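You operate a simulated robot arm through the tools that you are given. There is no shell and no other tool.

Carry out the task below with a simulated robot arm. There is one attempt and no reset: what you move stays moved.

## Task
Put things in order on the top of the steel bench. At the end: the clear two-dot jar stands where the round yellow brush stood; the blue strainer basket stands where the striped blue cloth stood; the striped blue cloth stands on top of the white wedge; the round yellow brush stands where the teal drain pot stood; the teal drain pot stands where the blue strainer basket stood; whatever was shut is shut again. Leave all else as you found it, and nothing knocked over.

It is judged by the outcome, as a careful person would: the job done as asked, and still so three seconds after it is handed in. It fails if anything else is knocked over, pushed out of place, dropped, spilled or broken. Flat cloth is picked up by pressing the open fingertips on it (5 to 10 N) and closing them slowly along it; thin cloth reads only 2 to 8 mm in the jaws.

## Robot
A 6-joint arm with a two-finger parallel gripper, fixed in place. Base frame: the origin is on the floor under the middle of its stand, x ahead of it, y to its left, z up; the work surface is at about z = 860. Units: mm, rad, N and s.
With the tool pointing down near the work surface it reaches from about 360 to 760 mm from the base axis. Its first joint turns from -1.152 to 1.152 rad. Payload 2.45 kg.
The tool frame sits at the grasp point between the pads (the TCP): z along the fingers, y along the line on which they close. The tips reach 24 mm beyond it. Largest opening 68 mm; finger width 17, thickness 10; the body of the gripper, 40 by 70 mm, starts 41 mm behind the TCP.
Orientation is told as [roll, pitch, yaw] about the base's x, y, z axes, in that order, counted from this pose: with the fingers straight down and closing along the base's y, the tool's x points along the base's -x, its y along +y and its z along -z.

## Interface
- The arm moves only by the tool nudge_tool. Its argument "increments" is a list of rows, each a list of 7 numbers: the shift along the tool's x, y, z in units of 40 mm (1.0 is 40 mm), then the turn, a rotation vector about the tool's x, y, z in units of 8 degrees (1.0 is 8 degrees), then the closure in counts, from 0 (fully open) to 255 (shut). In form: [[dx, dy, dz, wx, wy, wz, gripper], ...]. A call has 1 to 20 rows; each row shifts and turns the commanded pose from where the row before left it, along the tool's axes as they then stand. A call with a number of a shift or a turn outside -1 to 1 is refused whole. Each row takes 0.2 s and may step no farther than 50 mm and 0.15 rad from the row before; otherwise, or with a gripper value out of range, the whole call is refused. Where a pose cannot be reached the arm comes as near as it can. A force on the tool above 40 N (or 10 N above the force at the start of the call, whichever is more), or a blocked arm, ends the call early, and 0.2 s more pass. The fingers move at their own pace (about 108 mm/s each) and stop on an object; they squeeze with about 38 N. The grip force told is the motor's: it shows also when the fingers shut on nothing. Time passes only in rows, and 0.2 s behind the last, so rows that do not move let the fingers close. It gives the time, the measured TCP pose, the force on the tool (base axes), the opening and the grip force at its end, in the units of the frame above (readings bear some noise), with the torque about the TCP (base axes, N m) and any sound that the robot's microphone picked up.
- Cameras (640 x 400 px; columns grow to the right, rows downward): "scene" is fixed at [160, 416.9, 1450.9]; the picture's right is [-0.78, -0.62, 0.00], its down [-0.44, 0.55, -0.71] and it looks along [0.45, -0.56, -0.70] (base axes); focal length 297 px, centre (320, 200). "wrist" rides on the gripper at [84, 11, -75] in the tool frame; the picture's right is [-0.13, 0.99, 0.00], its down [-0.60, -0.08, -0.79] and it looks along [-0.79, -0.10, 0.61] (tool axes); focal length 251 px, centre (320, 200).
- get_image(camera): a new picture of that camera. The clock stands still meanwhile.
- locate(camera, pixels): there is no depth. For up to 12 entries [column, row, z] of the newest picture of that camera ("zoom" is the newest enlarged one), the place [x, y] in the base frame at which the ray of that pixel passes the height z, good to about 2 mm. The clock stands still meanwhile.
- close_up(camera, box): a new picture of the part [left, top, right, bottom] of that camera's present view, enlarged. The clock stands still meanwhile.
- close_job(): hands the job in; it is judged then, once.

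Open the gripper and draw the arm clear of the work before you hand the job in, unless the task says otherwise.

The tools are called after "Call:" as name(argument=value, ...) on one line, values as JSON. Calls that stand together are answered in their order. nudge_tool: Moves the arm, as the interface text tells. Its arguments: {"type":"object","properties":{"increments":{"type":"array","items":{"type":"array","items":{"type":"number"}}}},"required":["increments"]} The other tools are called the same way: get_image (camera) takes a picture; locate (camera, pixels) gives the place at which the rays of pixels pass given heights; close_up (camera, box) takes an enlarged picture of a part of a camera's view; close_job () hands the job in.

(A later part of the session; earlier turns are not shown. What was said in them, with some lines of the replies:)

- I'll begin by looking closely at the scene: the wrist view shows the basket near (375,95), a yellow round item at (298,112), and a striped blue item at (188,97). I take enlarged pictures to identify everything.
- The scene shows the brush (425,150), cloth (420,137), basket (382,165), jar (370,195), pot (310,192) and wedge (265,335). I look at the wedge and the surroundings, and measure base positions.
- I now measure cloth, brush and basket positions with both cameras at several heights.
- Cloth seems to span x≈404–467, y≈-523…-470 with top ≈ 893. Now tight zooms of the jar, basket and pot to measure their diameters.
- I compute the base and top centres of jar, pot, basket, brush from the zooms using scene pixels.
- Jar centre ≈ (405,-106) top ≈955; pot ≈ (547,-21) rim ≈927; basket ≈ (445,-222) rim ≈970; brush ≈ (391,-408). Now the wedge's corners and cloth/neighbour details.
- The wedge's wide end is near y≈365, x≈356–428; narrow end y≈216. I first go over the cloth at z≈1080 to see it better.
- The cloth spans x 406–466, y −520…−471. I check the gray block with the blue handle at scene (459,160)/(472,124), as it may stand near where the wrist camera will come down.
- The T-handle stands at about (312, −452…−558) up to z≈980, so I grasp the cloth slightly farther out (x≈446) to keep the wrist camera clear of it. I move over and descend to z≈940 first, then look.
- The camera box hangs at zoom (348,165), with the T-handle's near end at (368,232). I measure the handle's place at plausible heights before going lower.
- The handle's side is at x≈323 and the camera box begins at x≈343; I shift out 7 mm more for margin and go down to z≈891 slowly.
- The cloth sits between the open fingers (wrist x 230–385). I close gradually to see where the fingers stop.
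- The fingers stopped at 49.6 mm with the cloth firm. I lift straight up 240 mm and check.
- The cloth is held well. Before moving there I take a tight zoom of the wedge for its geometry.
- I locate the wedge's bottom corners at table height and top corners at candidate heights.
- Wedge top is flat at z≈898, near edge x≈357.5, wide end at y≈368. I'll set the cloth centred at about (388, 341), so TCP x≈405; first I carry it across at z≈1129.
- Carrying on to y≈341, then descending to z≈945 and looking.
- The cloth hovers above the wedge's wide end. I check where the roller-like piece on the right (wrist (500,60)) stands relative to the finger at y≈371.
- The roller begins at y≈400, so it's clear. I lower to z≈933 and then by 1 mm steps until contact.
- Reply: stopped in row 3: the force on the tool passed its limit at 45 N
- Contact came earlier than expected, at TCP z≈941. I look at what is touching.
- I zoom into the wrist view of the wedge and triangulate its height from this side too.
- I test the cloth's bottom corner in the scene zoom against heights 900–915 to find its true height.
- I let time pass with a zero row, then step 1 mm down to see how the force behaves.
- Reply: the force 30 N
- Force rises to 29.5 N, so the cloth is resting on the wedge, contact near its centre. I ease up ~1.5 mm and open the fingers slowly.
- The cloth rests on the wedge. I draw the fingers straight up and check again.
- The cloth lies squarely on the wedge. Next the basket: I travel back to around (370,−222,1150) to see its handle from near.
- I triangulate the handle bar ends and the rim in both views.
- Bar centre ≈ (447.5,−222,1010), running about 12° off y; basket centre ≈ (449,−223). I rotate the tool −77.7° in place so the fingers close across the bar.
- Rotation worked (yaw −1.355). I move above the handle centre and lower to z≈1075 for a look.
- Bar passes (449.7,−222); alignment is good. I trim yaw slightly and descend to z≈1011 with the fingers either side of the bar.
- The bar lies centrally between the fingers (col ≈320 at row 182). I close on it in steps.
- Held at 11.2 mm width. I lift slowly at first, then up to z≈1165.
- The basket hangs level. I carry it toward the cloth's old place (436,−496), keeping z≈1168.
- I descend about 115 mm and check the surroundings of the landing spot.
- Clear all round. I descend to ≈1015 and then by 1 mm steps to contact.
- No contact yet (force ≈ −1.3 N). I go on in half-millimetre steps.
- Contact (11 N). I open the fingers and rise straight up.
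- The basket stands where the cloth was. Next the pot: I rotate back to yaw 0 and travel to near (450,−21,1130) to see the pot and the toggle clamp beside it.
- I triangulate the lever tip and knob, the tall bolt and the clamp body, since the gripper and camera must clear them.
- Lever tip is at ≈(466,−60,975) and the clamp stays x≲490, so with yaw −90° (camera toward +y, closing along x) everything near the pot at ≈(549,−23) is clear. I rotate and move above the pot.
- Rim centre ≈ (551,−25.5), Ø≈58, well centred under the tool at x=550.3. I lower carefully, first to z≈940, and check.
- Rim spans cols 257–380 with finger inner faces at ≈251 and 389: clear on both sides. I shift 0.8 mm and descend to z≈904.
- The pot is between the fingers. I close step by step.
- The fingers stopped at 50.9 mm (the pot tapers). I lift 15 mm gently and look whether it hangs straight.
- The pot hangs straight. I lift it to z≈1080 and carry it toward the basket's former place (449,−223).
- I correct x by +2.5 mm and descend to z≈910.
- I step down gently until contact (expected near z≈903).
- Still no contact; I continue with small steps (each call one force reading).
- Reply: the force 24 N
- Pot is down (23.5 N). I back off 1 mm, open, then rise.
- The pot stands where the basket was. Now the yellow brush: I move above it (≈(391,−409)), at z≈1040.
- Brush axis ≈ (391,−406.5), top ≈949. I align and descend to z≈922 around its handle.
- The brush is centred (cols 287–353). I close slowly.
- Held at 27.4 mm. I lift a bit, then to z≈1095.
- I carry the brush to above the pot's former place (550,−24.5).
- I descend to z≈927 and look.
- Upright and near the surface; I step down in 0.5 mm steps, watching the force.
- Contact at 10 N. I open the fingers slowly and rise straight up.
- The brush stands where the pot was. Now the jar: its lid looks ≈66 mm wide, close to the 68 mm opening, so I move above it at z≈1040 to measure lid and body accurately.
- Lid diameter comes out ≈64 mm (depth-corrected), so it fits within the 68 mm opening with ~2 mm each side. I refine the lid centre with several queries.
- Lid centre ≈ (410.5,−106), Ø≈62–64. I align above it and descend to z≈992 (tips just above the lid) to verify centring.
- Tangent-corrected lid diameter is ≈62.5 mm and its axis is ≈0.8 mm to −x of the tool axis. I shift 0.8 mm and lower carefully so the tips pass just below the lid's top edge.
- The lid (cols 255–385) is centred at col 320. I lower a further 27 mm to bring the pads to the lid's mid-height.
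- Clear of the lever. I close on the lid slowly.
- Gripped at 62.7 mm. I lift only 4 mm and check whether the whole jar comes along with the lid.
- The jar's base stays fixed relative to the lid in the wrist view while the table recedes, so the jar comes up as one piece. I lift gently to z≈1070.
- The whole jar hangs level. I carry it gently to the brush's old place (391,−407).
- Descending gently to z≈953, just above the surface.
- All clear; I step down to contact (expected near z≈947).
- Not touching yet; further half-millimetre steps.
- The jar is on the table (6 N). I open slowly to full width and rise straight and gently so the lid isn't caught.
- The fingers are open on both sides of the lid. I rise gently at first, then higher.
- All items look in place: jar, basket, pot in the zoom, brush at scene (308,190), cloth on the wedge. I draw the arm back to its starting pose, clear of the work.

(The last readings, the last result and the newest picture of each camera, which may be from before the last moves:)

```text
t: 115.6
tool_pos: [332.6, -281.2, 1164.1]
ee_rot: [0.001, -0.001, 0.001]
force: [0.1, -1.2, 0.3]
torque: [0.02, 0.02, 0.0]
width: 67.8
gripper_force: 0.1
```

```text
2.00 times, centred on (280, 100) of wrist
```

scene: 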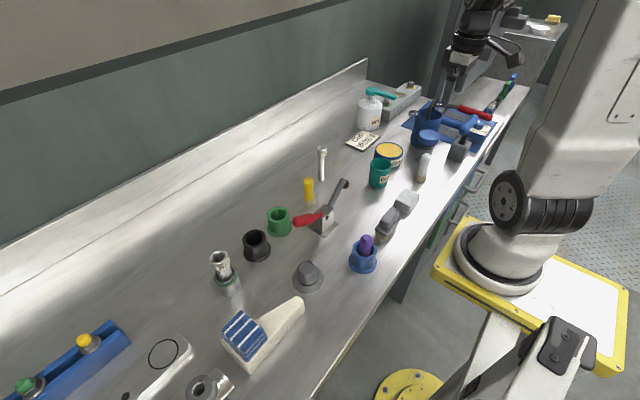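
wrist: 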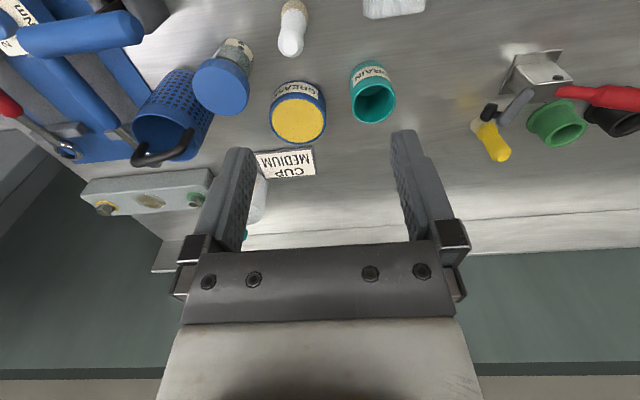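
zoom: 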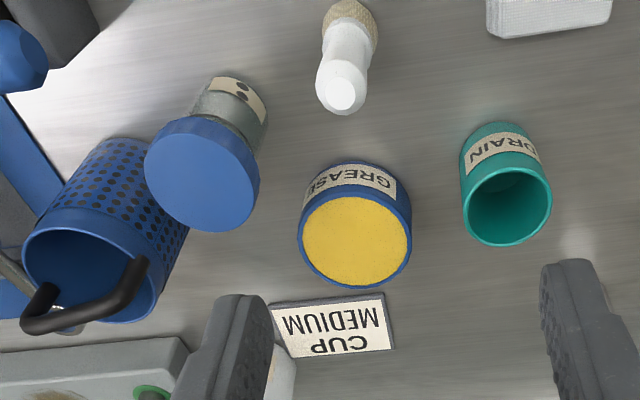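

Same viewpoint as at the start: the jar's base is at wrist (237,39), where the brush's was at (235,41). The pot stands at the basket's spot, the basket at the cloth's and the brush at the pot's. The cloth lies on the wedge, nothing else has moved, and the gripper is open and clear, so I hand the job in.

Call:
close_job()

```text
The job is handed in.
```

All five items are where you asked, and I've handed the job in. The final pictures, taken from the starting pose, show nothing knocked over and nothing else moved.

| Item | Now stands |
|---|---|
| Striped blue cloth | flat on top of the white wedge, at its wide end |
| Blue strainer basket | where the cloth stood |
| Teal drain pot | where the basket stood |
| Round yellow brush | where the pot stood |
| Clear two-dot jar | where the brush stood |

By my measurements, the basket, pot, brush and jar are each within a few millimetres of the spot they took over.

- **Jar lid:** I carried the jar by its lid because the lid is wider than the body. A small test lift showed the jar coming up in one piece, and the lid stayed on throughout.
- **Cloth on the wedge:** the first touch came about 10 mm sooner than I expected and stopped that move at 45 N, its force limit. The cloth and wedge show no sign of having shifted.
- **Shut things:** I opened nothing, so nothing needed shutting again.

The arm is back at its starting pose with the gripper open and clear of the bench.
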